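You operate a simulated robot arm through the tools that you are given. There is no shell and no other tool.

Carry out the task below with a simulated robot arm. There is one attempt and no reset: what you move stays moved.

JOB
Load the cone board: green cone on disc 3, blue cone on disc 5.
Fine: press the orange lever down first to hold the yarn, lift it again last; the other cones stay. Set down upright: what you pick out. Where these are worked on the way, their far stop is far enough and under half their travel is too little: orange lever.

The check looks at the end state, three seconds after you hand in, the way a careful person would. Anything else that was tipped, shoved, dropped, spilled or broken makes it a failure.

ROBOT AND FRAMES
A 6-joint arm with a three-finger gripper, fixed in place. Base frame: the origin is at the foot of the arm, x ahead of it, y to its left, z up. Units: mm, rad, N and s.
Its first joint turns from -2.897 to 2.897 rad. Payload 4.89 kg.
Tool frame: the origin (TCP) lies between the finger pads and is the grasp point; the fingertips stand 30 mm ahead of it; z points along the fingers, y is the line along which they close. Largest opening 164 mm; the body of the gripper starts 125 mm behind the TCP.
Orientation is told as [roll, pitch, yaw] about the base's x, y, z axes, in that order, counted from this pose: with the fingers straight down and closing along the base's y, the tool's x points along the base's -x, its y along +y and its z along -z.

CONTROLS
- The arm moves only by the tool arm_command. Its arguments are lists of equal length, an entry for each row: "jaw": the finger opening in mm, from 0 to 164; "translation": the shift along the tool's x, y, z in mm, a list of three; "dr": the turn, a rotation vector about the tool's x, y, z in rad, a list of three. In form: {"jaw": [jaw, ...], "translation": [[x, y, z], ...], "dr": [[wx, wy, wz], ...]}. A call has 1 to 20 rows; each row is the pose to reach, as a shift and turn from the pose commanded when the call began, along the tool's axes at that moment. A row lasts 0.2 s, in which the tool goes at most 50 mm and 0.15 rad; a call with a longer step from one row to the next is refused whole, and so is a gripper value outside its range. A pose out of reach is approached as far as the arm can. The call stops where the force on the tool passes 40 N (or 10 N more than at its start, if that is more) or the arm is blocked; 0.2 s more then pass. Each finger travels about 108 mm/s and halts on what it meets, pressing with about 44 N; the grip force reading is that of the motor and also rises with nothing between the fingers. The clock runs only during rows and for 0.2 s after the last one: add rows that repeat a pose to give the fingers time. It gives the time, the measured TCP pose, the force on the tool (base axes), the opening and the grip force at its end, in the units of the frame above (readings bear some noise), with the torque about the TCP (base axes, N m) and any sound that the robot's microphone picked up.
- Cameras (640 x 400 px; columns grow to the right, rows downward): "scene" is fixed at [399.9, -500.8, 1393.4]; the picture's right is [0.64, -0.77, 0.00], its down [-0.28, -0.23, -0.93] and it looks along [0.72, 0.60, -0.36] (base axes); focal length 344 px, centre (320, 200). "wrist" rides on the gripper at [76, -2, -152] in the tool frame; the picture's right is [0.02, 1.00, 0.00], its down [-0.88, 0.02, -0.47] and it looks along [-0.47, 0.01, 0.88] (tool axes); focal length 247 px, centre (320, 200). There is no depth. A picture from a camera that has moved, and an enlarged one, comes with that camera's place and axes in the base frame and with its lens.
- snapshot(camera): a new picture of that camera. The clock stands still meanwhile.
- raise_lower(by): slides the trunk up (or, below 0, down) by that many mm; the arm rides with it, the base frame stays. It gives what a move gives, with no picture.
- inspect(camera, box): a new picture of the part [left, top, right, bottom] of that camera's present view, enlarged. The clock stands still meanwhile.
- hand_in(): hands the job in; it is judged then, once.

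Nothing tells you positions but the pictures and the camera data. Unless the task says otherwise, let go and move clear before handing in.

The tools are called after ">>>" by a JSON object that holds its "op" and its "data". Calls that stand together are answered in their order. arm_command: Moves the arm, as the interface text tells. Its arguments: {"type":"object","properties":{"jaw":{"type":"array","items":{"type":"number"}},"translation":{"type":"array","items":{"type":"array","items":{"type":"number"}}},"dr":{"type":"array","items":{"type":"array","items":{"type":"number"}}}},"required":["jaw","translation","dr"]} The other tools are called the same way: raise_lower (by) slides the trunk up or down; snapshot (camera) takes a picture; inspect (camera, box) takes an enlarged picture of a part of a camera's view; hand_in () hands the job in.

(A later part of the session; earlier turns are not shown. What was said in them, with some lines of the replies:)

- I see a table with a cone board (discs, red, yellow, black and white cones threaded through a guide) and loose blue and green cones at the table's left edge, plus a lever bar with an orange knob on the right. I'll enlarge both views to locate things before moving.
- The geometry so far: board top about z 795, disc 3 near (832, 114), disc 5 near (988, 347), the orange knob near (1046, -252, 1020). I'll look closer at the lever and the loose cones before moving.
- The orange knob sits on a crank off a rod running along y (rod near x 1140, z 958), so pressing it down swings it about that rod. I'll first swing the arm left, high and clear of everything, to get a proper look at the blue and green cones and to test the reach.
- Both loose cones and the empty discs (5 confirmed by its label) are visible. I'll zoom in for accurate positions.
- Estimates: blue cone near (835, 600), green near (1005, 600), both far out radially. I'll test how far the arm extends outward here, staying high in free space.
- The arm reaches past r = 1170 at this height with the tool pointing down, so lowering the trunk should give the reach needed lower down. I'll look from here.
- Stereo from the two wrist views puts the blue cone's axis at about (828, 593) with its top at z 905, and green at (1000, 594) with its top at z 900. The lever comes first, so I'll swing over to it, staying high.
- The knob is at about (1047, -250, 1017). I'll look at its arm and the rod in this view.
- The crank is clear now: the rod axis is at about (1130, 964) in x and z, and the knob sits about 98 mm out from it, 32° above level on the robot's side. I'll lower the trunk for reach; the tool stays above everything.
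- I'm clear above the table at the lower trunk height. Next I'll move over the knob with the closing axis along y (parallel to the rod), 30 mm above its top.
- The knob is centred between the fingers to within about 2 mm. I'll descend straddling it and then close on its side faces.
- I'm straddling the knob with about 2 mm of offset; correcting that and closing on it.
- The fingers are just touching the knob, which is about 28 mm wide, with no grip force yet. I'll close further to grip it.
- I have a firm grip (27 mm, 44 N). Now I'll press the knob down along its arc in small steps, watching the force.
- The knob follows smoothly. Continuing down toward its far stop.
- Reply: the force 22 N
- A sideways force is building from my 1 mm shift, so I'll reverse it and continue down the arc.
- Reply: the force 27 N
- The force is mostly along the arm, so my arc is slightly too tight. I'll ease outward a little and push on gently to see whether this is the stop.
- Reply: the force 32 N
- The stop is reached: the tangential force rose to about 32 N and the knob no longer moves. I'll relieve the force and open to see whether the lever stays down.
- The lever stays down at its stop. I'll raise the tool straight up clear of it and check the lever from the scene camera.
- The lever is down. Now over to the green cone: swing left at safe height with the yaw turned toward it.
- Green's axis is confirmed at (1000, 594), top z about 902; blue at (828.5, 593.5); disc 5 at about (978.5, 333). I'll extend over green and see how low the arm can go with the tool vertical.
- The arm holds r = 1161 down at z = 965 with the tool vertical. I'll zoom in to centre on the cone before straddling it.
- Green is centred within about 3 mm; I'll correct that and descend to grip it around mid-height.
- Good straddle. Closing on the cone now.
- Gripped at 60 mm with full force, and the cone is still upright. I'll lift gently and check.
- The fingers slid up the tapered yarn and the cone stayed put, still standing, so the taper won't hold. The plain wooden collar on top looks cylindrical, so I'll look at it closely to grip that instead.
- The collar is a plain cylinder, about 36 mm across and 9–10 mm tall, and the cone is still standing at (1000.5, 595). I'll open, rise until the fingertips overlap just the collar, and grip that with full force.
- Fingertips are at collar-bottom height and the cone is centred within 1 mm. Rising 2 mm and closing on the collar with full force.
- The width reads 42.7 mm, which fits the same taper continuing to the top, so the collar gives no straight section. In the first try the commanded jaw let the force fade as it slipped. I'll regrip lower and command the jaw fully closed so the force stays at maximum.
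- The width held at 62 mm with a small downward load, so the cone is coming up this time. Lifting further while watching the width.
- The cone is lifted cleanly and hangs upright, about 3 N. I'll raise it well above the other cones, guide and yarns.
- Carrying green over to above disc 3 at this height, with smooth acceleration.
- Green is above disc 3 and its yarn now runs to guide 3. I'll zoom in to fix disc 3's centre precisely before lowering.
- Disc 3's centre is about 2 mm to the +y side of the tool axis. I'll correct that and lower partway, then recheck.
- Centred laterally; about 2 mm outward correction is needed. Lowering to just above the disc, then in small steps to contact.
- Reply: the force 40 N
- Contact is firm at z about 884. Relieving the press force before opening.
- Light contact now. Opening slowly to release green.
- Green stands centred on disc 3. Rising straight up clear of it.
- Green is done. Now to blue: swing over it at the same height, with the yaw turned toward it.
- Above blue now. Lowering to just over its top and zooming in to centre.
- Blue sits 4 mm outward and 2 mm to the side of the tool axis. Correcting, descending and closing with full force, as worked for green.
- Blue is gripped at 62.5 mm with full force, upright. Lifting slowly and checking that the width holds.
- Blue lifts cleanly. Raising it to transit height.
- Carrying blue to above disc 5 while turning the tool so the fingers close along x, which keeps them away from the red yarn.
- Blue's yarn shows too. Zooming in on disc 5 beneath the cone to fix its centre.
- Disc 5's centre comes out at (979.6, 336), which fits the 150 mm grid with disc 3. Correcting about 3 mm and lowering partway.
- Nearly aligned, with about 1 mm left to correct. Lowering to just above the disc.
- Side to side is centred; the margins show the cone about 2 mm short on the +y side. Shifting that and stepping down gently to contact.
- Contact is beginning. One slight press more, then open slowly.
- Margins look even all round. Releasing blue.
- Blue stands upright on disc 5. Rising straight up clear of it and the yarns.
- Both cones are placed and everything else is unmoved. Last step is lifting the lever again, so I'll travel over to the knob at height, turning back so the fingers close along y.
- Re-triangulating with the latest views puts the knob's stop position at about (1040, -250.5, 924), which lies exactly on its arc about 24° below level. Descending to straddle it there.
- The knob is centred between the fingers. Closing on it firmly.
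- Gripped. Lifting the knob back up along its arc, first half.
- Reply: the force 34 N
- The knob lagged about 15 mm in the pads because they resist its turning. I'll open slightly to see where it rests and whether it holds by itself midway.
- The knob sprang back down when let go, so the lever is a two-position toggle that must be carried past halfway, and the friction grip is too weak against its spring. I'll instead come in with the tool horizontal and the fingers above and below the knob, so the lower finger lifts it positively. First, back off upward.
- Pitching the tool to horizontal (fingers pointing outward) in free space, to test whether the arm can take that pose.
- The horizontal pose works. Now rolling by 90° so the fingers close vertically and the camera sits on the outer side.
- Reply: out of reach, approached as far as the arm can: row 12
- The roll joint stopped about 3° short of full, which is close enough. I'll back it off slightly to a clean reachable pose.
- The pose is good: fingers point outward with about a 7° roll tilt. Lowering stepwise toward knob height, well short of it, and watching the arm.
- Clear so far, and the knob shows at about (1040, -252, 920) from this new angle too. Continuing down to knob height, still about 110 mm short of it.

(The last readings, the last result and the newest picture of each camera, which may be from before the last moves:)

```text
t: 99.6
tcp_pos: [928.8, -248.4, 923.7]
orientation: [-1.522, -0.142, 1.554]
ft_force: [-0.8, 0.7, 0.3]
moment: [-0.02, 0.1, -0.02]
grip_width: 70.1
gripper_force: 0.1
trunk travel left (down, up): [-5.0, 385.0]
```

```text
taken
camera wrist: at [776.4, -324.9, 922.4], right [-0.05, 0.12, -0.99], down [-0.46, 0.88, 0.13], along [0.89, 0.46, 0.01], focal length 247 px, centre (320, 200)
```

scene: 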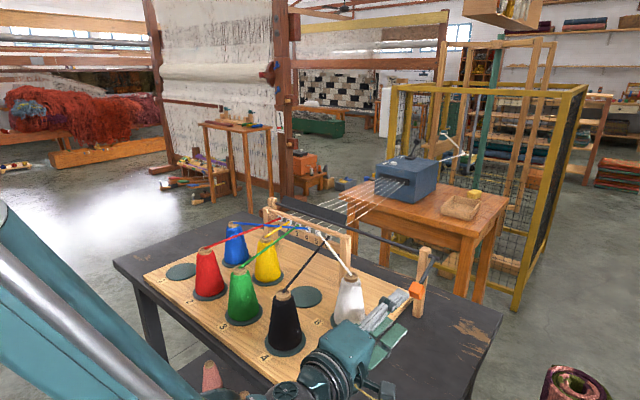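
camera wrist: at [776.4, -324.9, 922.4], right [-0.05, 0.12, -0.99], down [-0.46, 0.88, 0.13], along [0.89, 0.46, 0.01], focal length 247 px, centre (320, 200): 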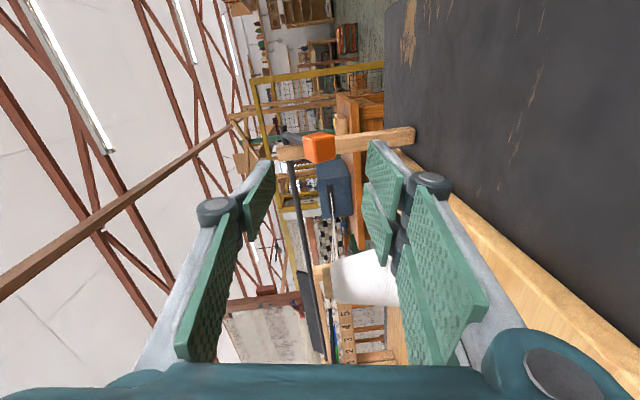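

The knob lies right between the upper and lower fingers. Advancing so the fingertips reach just past its centre.

>>> {"op": "arm_command", "data": {"jaw": [70, 70, 70, 70, 70], "translation": [[0.2, -0.9, 22], [0.5, -1.9, 45], [0.7, -2.8, 67], [0.9, -3.7, 84], [0.9, -3.7, 89]], "dr": [[0, 0, 0], [0, 0, 0], [0, 0, 0], [0, 0, 0], [0, 0, 0]]}}

>>> {"op": "inspect", "data": {"camera": "scene", "box": [320, 230, 480, 350]}}

>>> {"op": "snapshot", "data": {"camera": "wrist"}}

>>> {"op": "snapshot", "data": {"camera": "scene"}}

```text
t: 100.8
tcp_pos: [1020.5, -254.4, 922.5]
orientation: [-1.521, -0.144, 1.557]
ft_force: [0.2, 0.2, 0.2]
moment: [0.02, 0.06, 0.0]
grip_width: 70.0
gripper_force: 0.0
trunk travel left (down, up): [-5.0, 385.0]
```

```text
3.33 times, centred on (400, 290) of scene
camera zoom: at [399.9, -500.8, 1393.4], right [0.64, -0.77, 0.0], down [-0.28, -0.23, -0.93], along [0.72, 0.6, -0.36], focal length 1148 px, centre (53, -100)
```

zoom: 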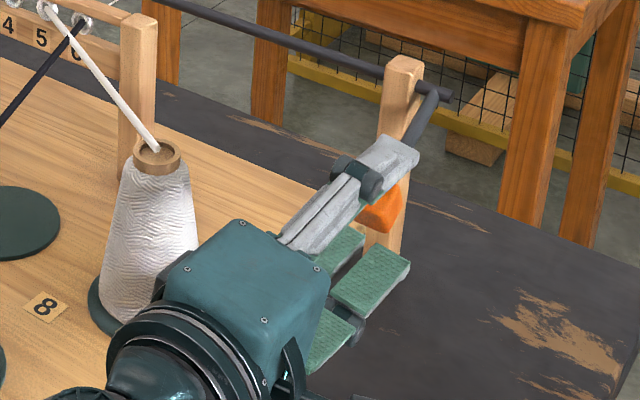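

```text
taken
camera wrist: at [867.3, -328.7, 921.4], right [-0.05, 0.12, -0.99], down [-0.46, 0.88, 0.13], along [0.89, 0.46, 0.01], focal length 247 px, centre (320, 200)
```

wrist: 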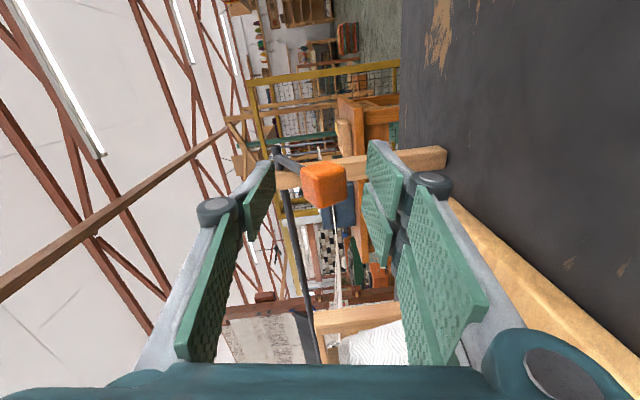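

```text
taken
```

scene: 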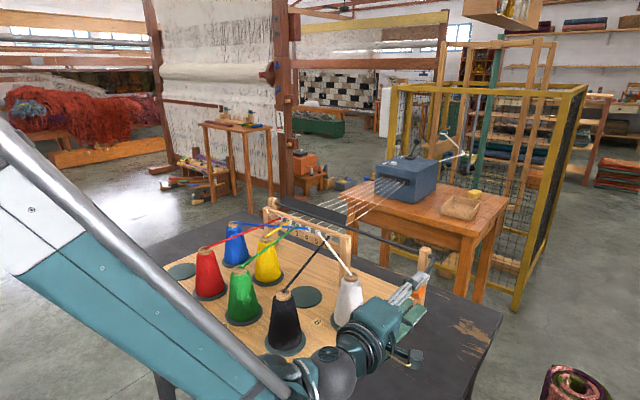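

The fingers straddle the knob from above and below. I'll narrow the gap and start lifting with the lower finger along the arc.

>>> {"op": "arm_command", "data": {"jaw": [60, 50, 50, 50, 50, 50, 50], "translation": [[-2, 0.3, 0], [-2.96, 0.42, 0], [-3.63, -4.42, -2.3], [-4.98, -14.1, -5.8], [-6.34, -23.9, -8.8], [-7.7, -33.7, -10.8], [-9.1, -43.5, -11.9]], "dr": [[0, 0, 0], [0, 0, 0], [0, 0, 0], [0, 0, 0], [0, 0, 0], [0, 0, 0], [0, 0, 0]]}}

>>> {"op": "snapshot", "data": {"camera": "wrist"}}

>>> {"op": "inspect", "data": {"camera": "scene", "box": [320, 210, 480, 330]}}

```text
t: 102.4
tcp_pos: [1011.0, -250.6, 968.0]
orientation: [-1.521, -0.145, 1.555]
ft_force: [0.3, 0.0, -0.3]
moment: [0.03, -0.03, 0.03]
grip_width: 49.8
gripper_force: 0.0
trunk travel left (down, up): [-5.0, 385.0]
```

```text
taken
camera wrist: at [857.7, -325.3, 965.9], right [-0.05, 0.12, -0.99], down [-0.46, 0.88, 0.13], along [0.89, 0.46, 0.01], focal length 247 px, centre (320, 200)
```

wrist: 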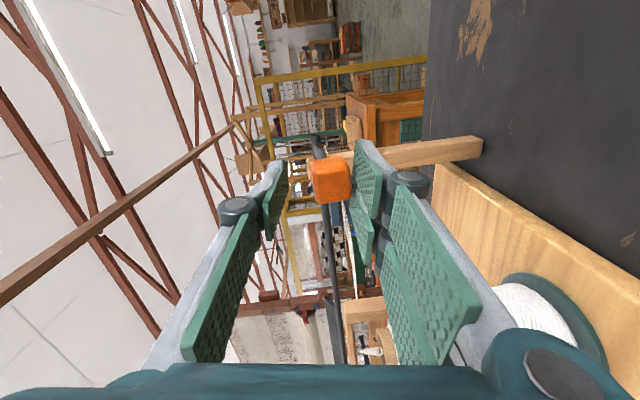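

```text
3.33 times, centred on (400, 270) of scene
camera zoom: at [399.9, -500.8, 1393.4], right [0.64, -0.77, 0.0], down [-0.28, -0.23, -0.93], along [0.72, 0.6, -0.36], focal length 1148 px, centre (53, -33)
```

zoom: 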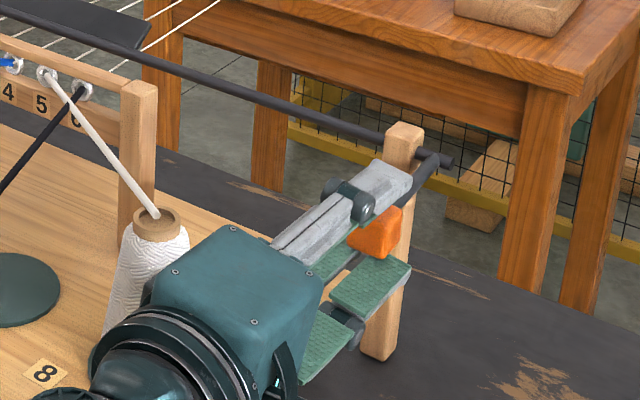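

The knob rides up on the lower finger with almost no force. Continuing up past halfway to the top stop.

>>> {"op": "arm_command", "data": {"jaw": [50, 50, 50, 50, 50], "translation": [[-1.4, -9.9, 0], [-2.8, -19.8, 0.5], [-4.2, -29.8, 2.4], [-5.7, -39.9, 5.4], [-6.4, -45, 7.4]], "dr": [[0, 0, 0], [0, 0, 0], [0, 0, 0], [0, 0, 0], [0, 0, 0]]}}

>>> {"op": "snapshot", "data": {"camera": "wrist"}}

>>> {"op": "inspect", "data": {"camera": "scene", "box": [320, 210, 480, 330]}}

```text
t: 103.6
tcp_pos: [1021.1, -250.1, 1012.4]
orientation: [-1.521, -0.143, 1.556]
ft_force: [-0.4, -0.7, 1.8]
moment: [-0.03, -0.04, -0.01]
grip_width: 50.4
gripper_force: 1.0
trunk travel left (down, up): [-5.0, 385.0]
```

```text
taken
camera wrist: at [867.0, -324.5, 1011.2], right [-0.05, 0.12, -0.99], down [-0.46, 0.88, 0.13], along [0.89, 0.46, 0.01], focal length 247 px, centre (320, 200)
```

wrist: 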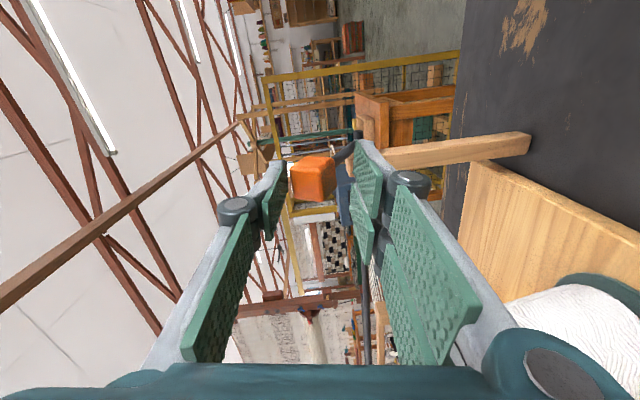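

```text
3.33 times, centred on (400, 270) of scene
camera zoom: at [399.9, -500.8, 1393.4], right [0.64, -0.77, 0.0], down [-0.28, -0.23, -0.93], along [0.72, 0.6, -0.36], focal length 1148 px, centre (53, -33)
```

zoom: 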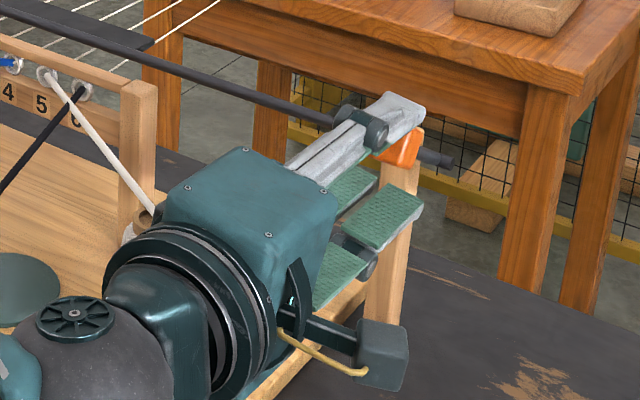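

The knob flipped up past halfway and now sits near the top. I'll raise a touch more and open the gap, so I can see it settle freely at its upper stop.

>>> {"op": "arm_command", "data": {"jaw": [50, 54, 60, 60], "translation": [[-0.6, -4, 0.8], [-1.1, -8, 1.6], [-1.1, -8, 1.6], [-1.1, -8, 1.6]], "dr": [[0, 0, 0], [0, 0, 0], [0, 0, 0], [0, 0, 0]]}}

>>> {"op": "snapshot", "data": {"camera": "wrist"}}

>>> {"op": "inspect", "data": {"camera": "scene", "box": [320, 210, 480, 330]}}

```text
t: 104.6
tcp_pos: [1022.5, -249.3, 1020.6]
orientation: [-1.519, -0.143, 1.556]
ft_force: [0.3, 0.1, 0.4]
moment: [0.02, 0.05, -0.01]
grip_width: 59.8
gripper_force: 0.0
trunk travel left (down, up): [-5.0, 385.0]
```

```text
taken
camera wrist: at [868.9, -324.5, 1019.4], right [-0.05, 0.12, -0.99], down [-0.46, 0.88, 0.13], along [0.89, 0.46, 0.01], focal length 247 px, centre (320, 200)
```

wrist: 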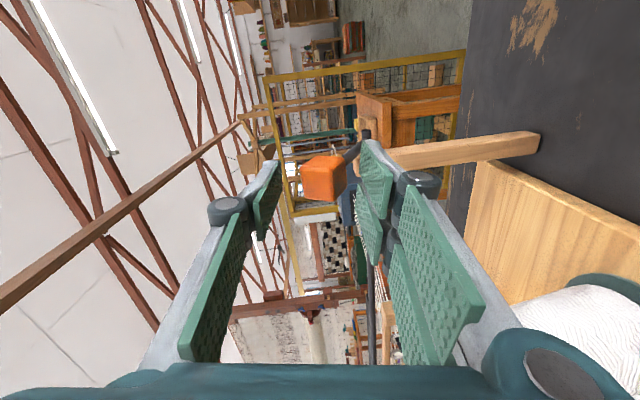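

```text
3.33 times, centred on (400, 270) of scene
camera zoom: at [399.9, -500.8, 1393.4], right [0.64, -0.77, 0.0], down [-0.28, -0.23, -0.93], along [0.72, 0.6, -0.36], focal length 1148 px, centre (53, -33)
```

zoom: 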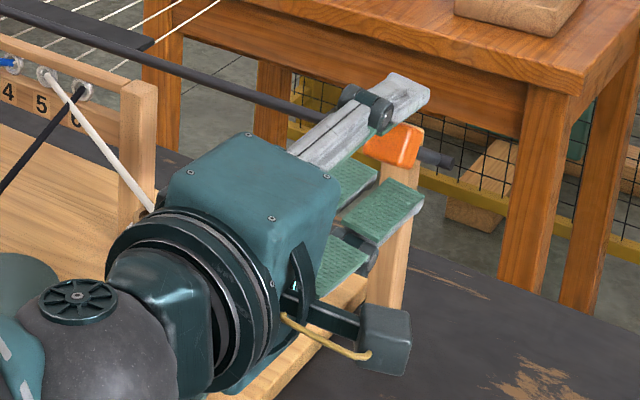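

The knob rests free at its original upper position. Backing straight out toward the robot, then rising.

>>> {"op": "arm_command", "data": {"jaw": [62, 62, 62, 62, 62, 62, 62, 62, 62], "translation": [[0.2, 0.75, -15], [0.55, 2, -40], [1, 3.5, -70], [1.4, 5, -100], [1.8, 6.5, -130], [-2.4, -23, -132], [-6.5, -53, -133], [-12, -92, -135], [-17.7, -132, -137]], "dr": [[0, 0, 0], [0, 0, 0], [0, 0, 0], [0, 0, 0], [0, 0, 0], [0, 0, 0], [0, 0, 0], [0, 0, 0], [0, 0, 0]]}}

>>> {"op": "snapshot", "data": {"camera": "scene"}}

```text
t: 106.6
tcp_pos: [892.5, -246.9, 1161.2]
orientation: [-1.52, -0.143, 1.554]
ft_force: [1.6, -0.1, -0.1]
moment: [0.0, -0.11, 0.04]
grip_width: 62.0
gripper_force: 0.0
trunk travel left (down, up): [-5.0, 385.0]
```

```text
taken
```

scene: 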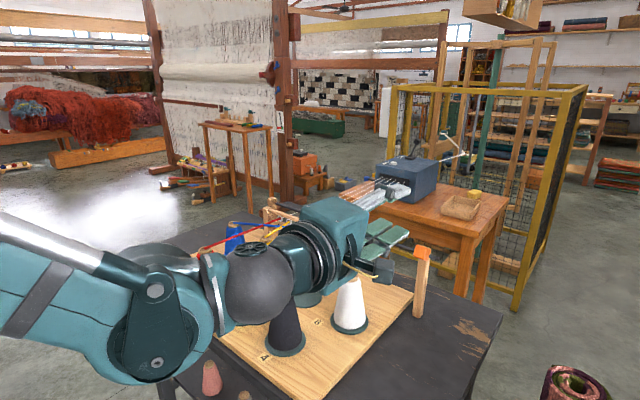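

The lever is up. Rolling and pitching the tool back to vertical here, clear of everything, so I can inspect the end state.

>>> {"op": "arm_command", "data": {"jaw": [62, 62, 62, 62, 62, 62, 62, 62, 62, 62, 62], "translation": [[0, 0, 0], [0, 0, 0], [0, 0, 0], [0, 0, 0], [0, 0, 0], [0, 0, 0], [0, 0, 0], [0, 0, 0], [0, 0, 0], [0, 0, 0], [0, 0, 0]], "dr": [[0, 0, 0.1], [0, 0, 0.24], [0, 0, 0.38], [0, 0, 0.52], [0, 0, 0.66], [0, 0, 0.8], [0, 0, 0.94], [0, 0, 1.08], [0, 0, 1.22], [0, 0, 1.35], [0, 0, 1.43]]}}

>>> {"op": "arm_command", "data": {"jaw": [62, 62, 62, 62, 62, 62, 62, 62, 62, 62, 62, 62], "translation": [[0, 0, 0], [0, 0, 0], [0, 0, 0], [0, 0, 0], [0, 0, 0], [0, 0, 0], [0, 0, 0], [0, 0, 0], [0, 0, 0], [0, 0, 0], [0, 0, 0], [0, 0, 0]], "dr": [[0, 0.1, 0], [0, 0.24, 0], [0, 0.38, 0], [0, 0.52, 0], [0, 0.66, 0], [0, 0.8, 0], [0, 0.94, 0], [0, 1.08, 0], [0, 1.22, 0], [0, 1.36, 0], [0, 1.46, 0], [0, 1.52, 0]]}}

>>> {"op": "snapshot", "data": {"camera": "scene"}}

>>> {"op": "snapshot", "data": {"camera": "wrist"}}

```text
t: 109.0
tcp_pos: [891.7, -250.1, 1159.7]
orientation: [0.062, -1.522, -0.069]
ft_force: [0.0, -0.5, -0.2]
moment: [-0.02, 0.01, 0.0]
grip_width: 62.2
gripper_force: 0.1
trunk travel left (down, up): [-5.0, 385.0]
```

```text
t: 111.6
tcp_pos: [892.1, -251.1, 1159.6]
orientation: [0.001, 0.0, -0.009]
ft_force: [-1.7, -0.7, 0.7]
moment: [-0.04, -0.1, -0.02]
grip_width: 62.0
gripper_force: 0.1
trunk travel left (down, up): [-5.0, 385.0]
```

```text
taken
```

scene: 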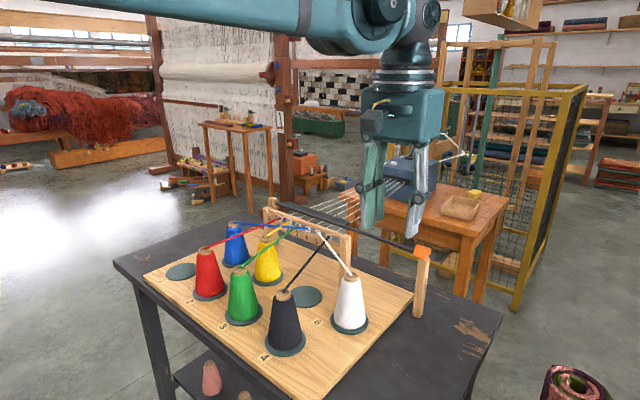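

```text
taken
camera wrist: at [815.5, -251.9, 1313.4], right [-0.01, 1.0, 0.0], down [0.88, 0.01, 0.47], along [0.47, 0.01, -0.88], focal length 247 px, centre (320, 200)
```

wrist: 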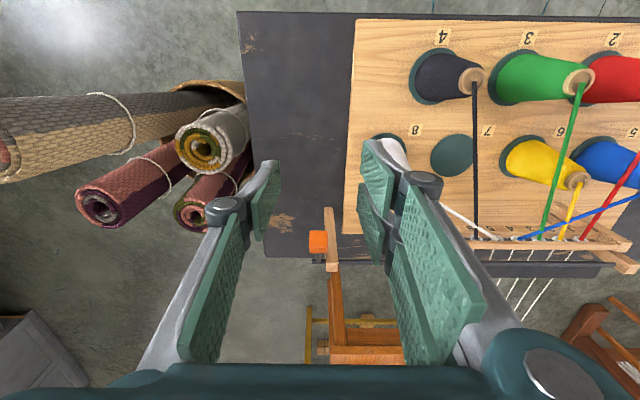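

Tool vertical again. I'll move back toward the start position, clear of the table, and compare the lever and cones against the first pictures.

>>> {"op": "arm_command", "data": {"jaw": [62, 62, 62, 62, 62, 62, 62, 62, 62], "translation": [[30, 15, -10], [70, 35, -20], [110, 58, -30], [150, 80, -40], [190, 100, -50], [225, 120, -60], [260, 140, -70], [285, 160, -80], [295, 170, -80]], "dr": [[0, 0, 0], [0, 0, 0], [0, 0, 0], [0, 0, 0], [0, 0, 0], [0, 0, 0], [0, 0, 0], [0, 0, 0], [0, 0, 0]]}}

>>> {"op": "inspect", "data": {"camera": "scene", "box": [380, 225, 460, 275]}}

>>> {"op": "inspect", "data": {"camera": "scene", "box": [140, 200, 360, 360]}}

>>> {"op": "inspect", "data": {"camera": "scene", "box": [240, 180, 460, 320]}}

>>> {"op": "snapshot", "data": {"camera": "wrist"}}

```text
t: 113.6
tcp_pos: [597.9, -78.4, 1239.9]
orientation: [0.002, -0.001, -0.008]
ft_force: [0.0, -0.7, -0.2]
moment: [0.05, 0.09, 0.03]
grip_width: 62.1
gripper_force: 0.1
trunk travel left (down, up): [-5.0, 385.0]
```

```text
8.00 times, centred on (420, 250) of scene
camera zoom: at [399.9, -500.8, 1393.4], right [0.64, -0.77, 0.0], down [-0.28, -0.23, -0.93], along [0.72, 0.6, -0.36], focal length 2756 px, centre (-480, -200)
```

zoom: 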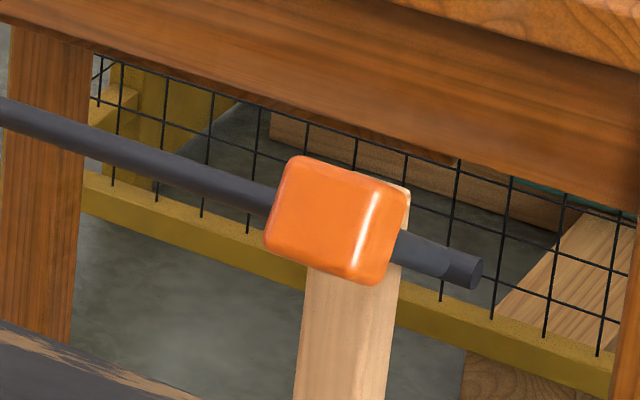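

```text
2.50 times, centred on (250, 280) of scene
camera zoom: at [399.9, -500.8, 1393.4], right [0.64, -0.77, 0.0], down [-0.28, -0.23, -0.93], along [0.72, 0.6, -0.36], focal length 861 px, centre (495, 0)
```

zoom: 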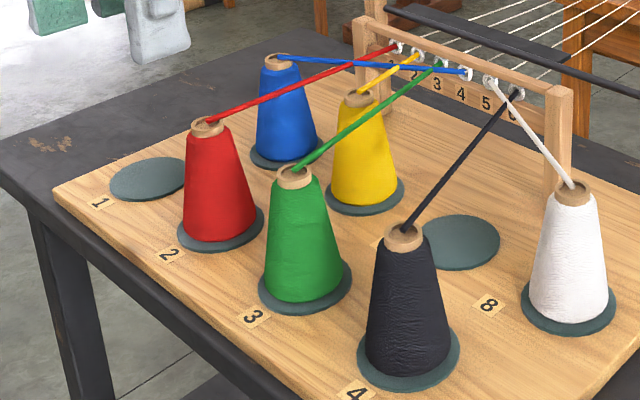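

```text
2.86 times, centred on (350, 250) of scene
camera zoom: at [399.9, -500.8, 1393.4], right [0.64, -0.77, 0.0], down [-0.28, -0.23, -0.93], along [0.72, 0.6, -0.36], focal length 984 px, centre (234, 57)
```

zoom: 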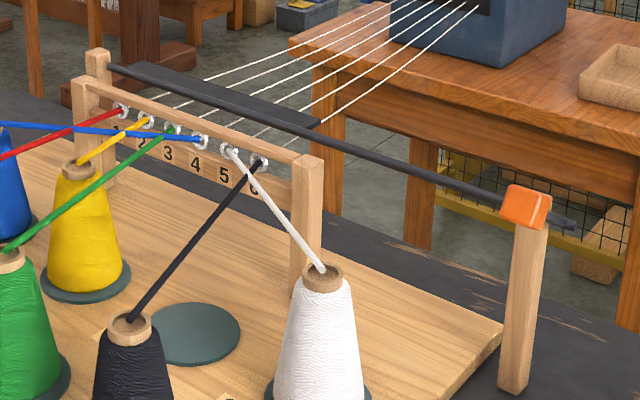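

```text
taken
camera wrist: at [520.9, -80.2, 1391.6], right [-0.01, 1.0, 0.0], down [0.88, 0.01, 0.47], along [0.47, 0.01, -0.88], focal length 247 px, centre (320, 200)
```

wrist: 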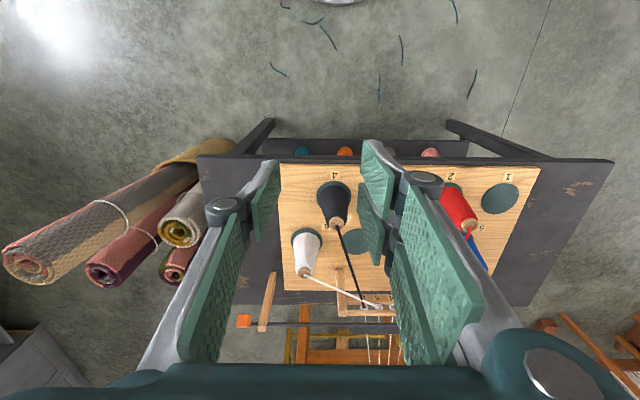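

Everything matches the first pictures: green on 3, blue on 5, other cones unmoved, and the lever up (within about 3 mm of where it began). I'll let a couple of seconds pass to confirm the lever isn't creeping.

>>> {"op": "arm_command", "data": {"jaw": [62, 62, 62, 62, 62, 62, 62, 62, 62, 62, 62, 62, 62, 62, 62], "translation": [[0, 0, 0], [0, 0, 0], [0, 0, 0], [0, 0, 0], [0, 0, 0], [0, 0, 0], [0, 0, 0], [0, 0, 0], [0, 0, 0], [0, 0, 0], [0, 0, 0], [0, 0, 0], [0, 0, 0], [0, 0, 0], [0, 0, 0]], "dr": [[0, 0, 0], [0, 0, 0], [0, 0, 0], [0, 0, 0], [0, 0, 0], [0, 0, 0], [0, 0, 0], [0, 0, 0], [0, 0, 0], [0, 0, 0], [0, 0, 0], [0, 0, 0], [0, 0, 0], [0, 0, 0], [0, 0, 0]]}}

>>> {"op": "inspect", "data": {"camera": "scene", "box": [380, 225, 460, 275]}}

>>> {"op": "inspect", "data": {"camera": "scene", "box": [130, 220, 310, 335]}}

```text
t: 116.8
tcp_pos: [597.7, -78.8, 1238.3]
orientation: [0.001, -0.001, -0.009]
ft_force: [-0.9, 0.0, 0.5]
moment: [0.0, 0.01, 0.02]
grip_width: 61.7
gripper_force: 0.1
trunk travel left (down, up): [-5.0, 385.0]
```

```text
8.00 times, centred on (420, 250) of scene
camera zoom: at [399.9, -500.8, 1393.4], right [0.64, -0.77, 0.0], down [-0.28, -0.23, -0.93], along [0.72, 0.6, -0.36], focal length 2756 px, centre (-480, -200)
```

zoom: 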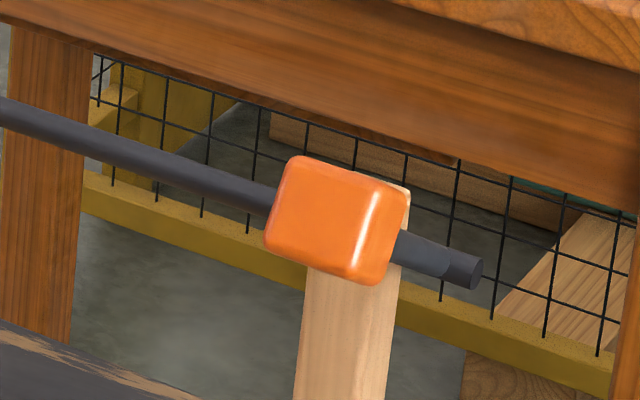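

```text
3.48 times, centred on (220, 278) of scene
camera zoom: at [399.9, -500.8, 1393.4], right [0.64, -0.77, 0.0], down [-0.28, -0.23, -0.93], along [0.72, 0.6, -0.36], focal length 1198 px, centre (668, -70)
```

zoom: 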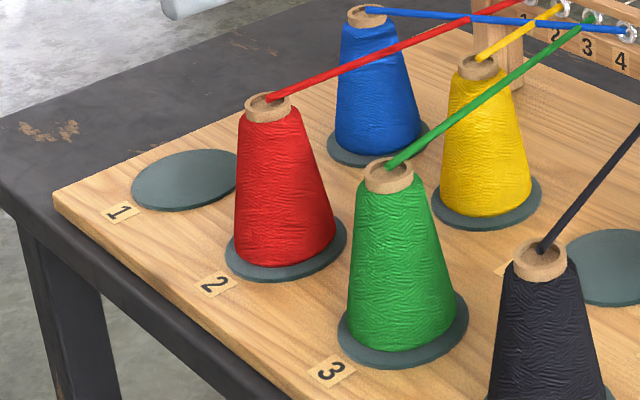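

Nothing has moved: the lever is up and still, green stands centred on disc 3 and blue on disc 5, the other cones are untouched, and the arm is clear. Handing in.

>>> {"op": "hand_in", "data": {}}

```text
The job is handed in.
```

The job is handed in. The green cone stands upright on disc 3 and the blue cone upright on disc 5. The orange lever is back up, and the arm is clear of the table.

- **Lever:** I pressed it down to its stop before touching the cones and lifted it again last. My first lift let go before halfway and it sprang back down, so I raised it again from underneath. It now sits about 3 mm below where it began and held still when I checked before handing in.
- **Green cone:** my first grip slid up the cone without lifting it, and it stayed standing. I gripped it again with full force and it lifted cleanly.
- **Everything else:** comparing the last pictures with the first ones, the red, yellow, black and white cones are where they were. Nothing else was tipped, shoved or dropped.
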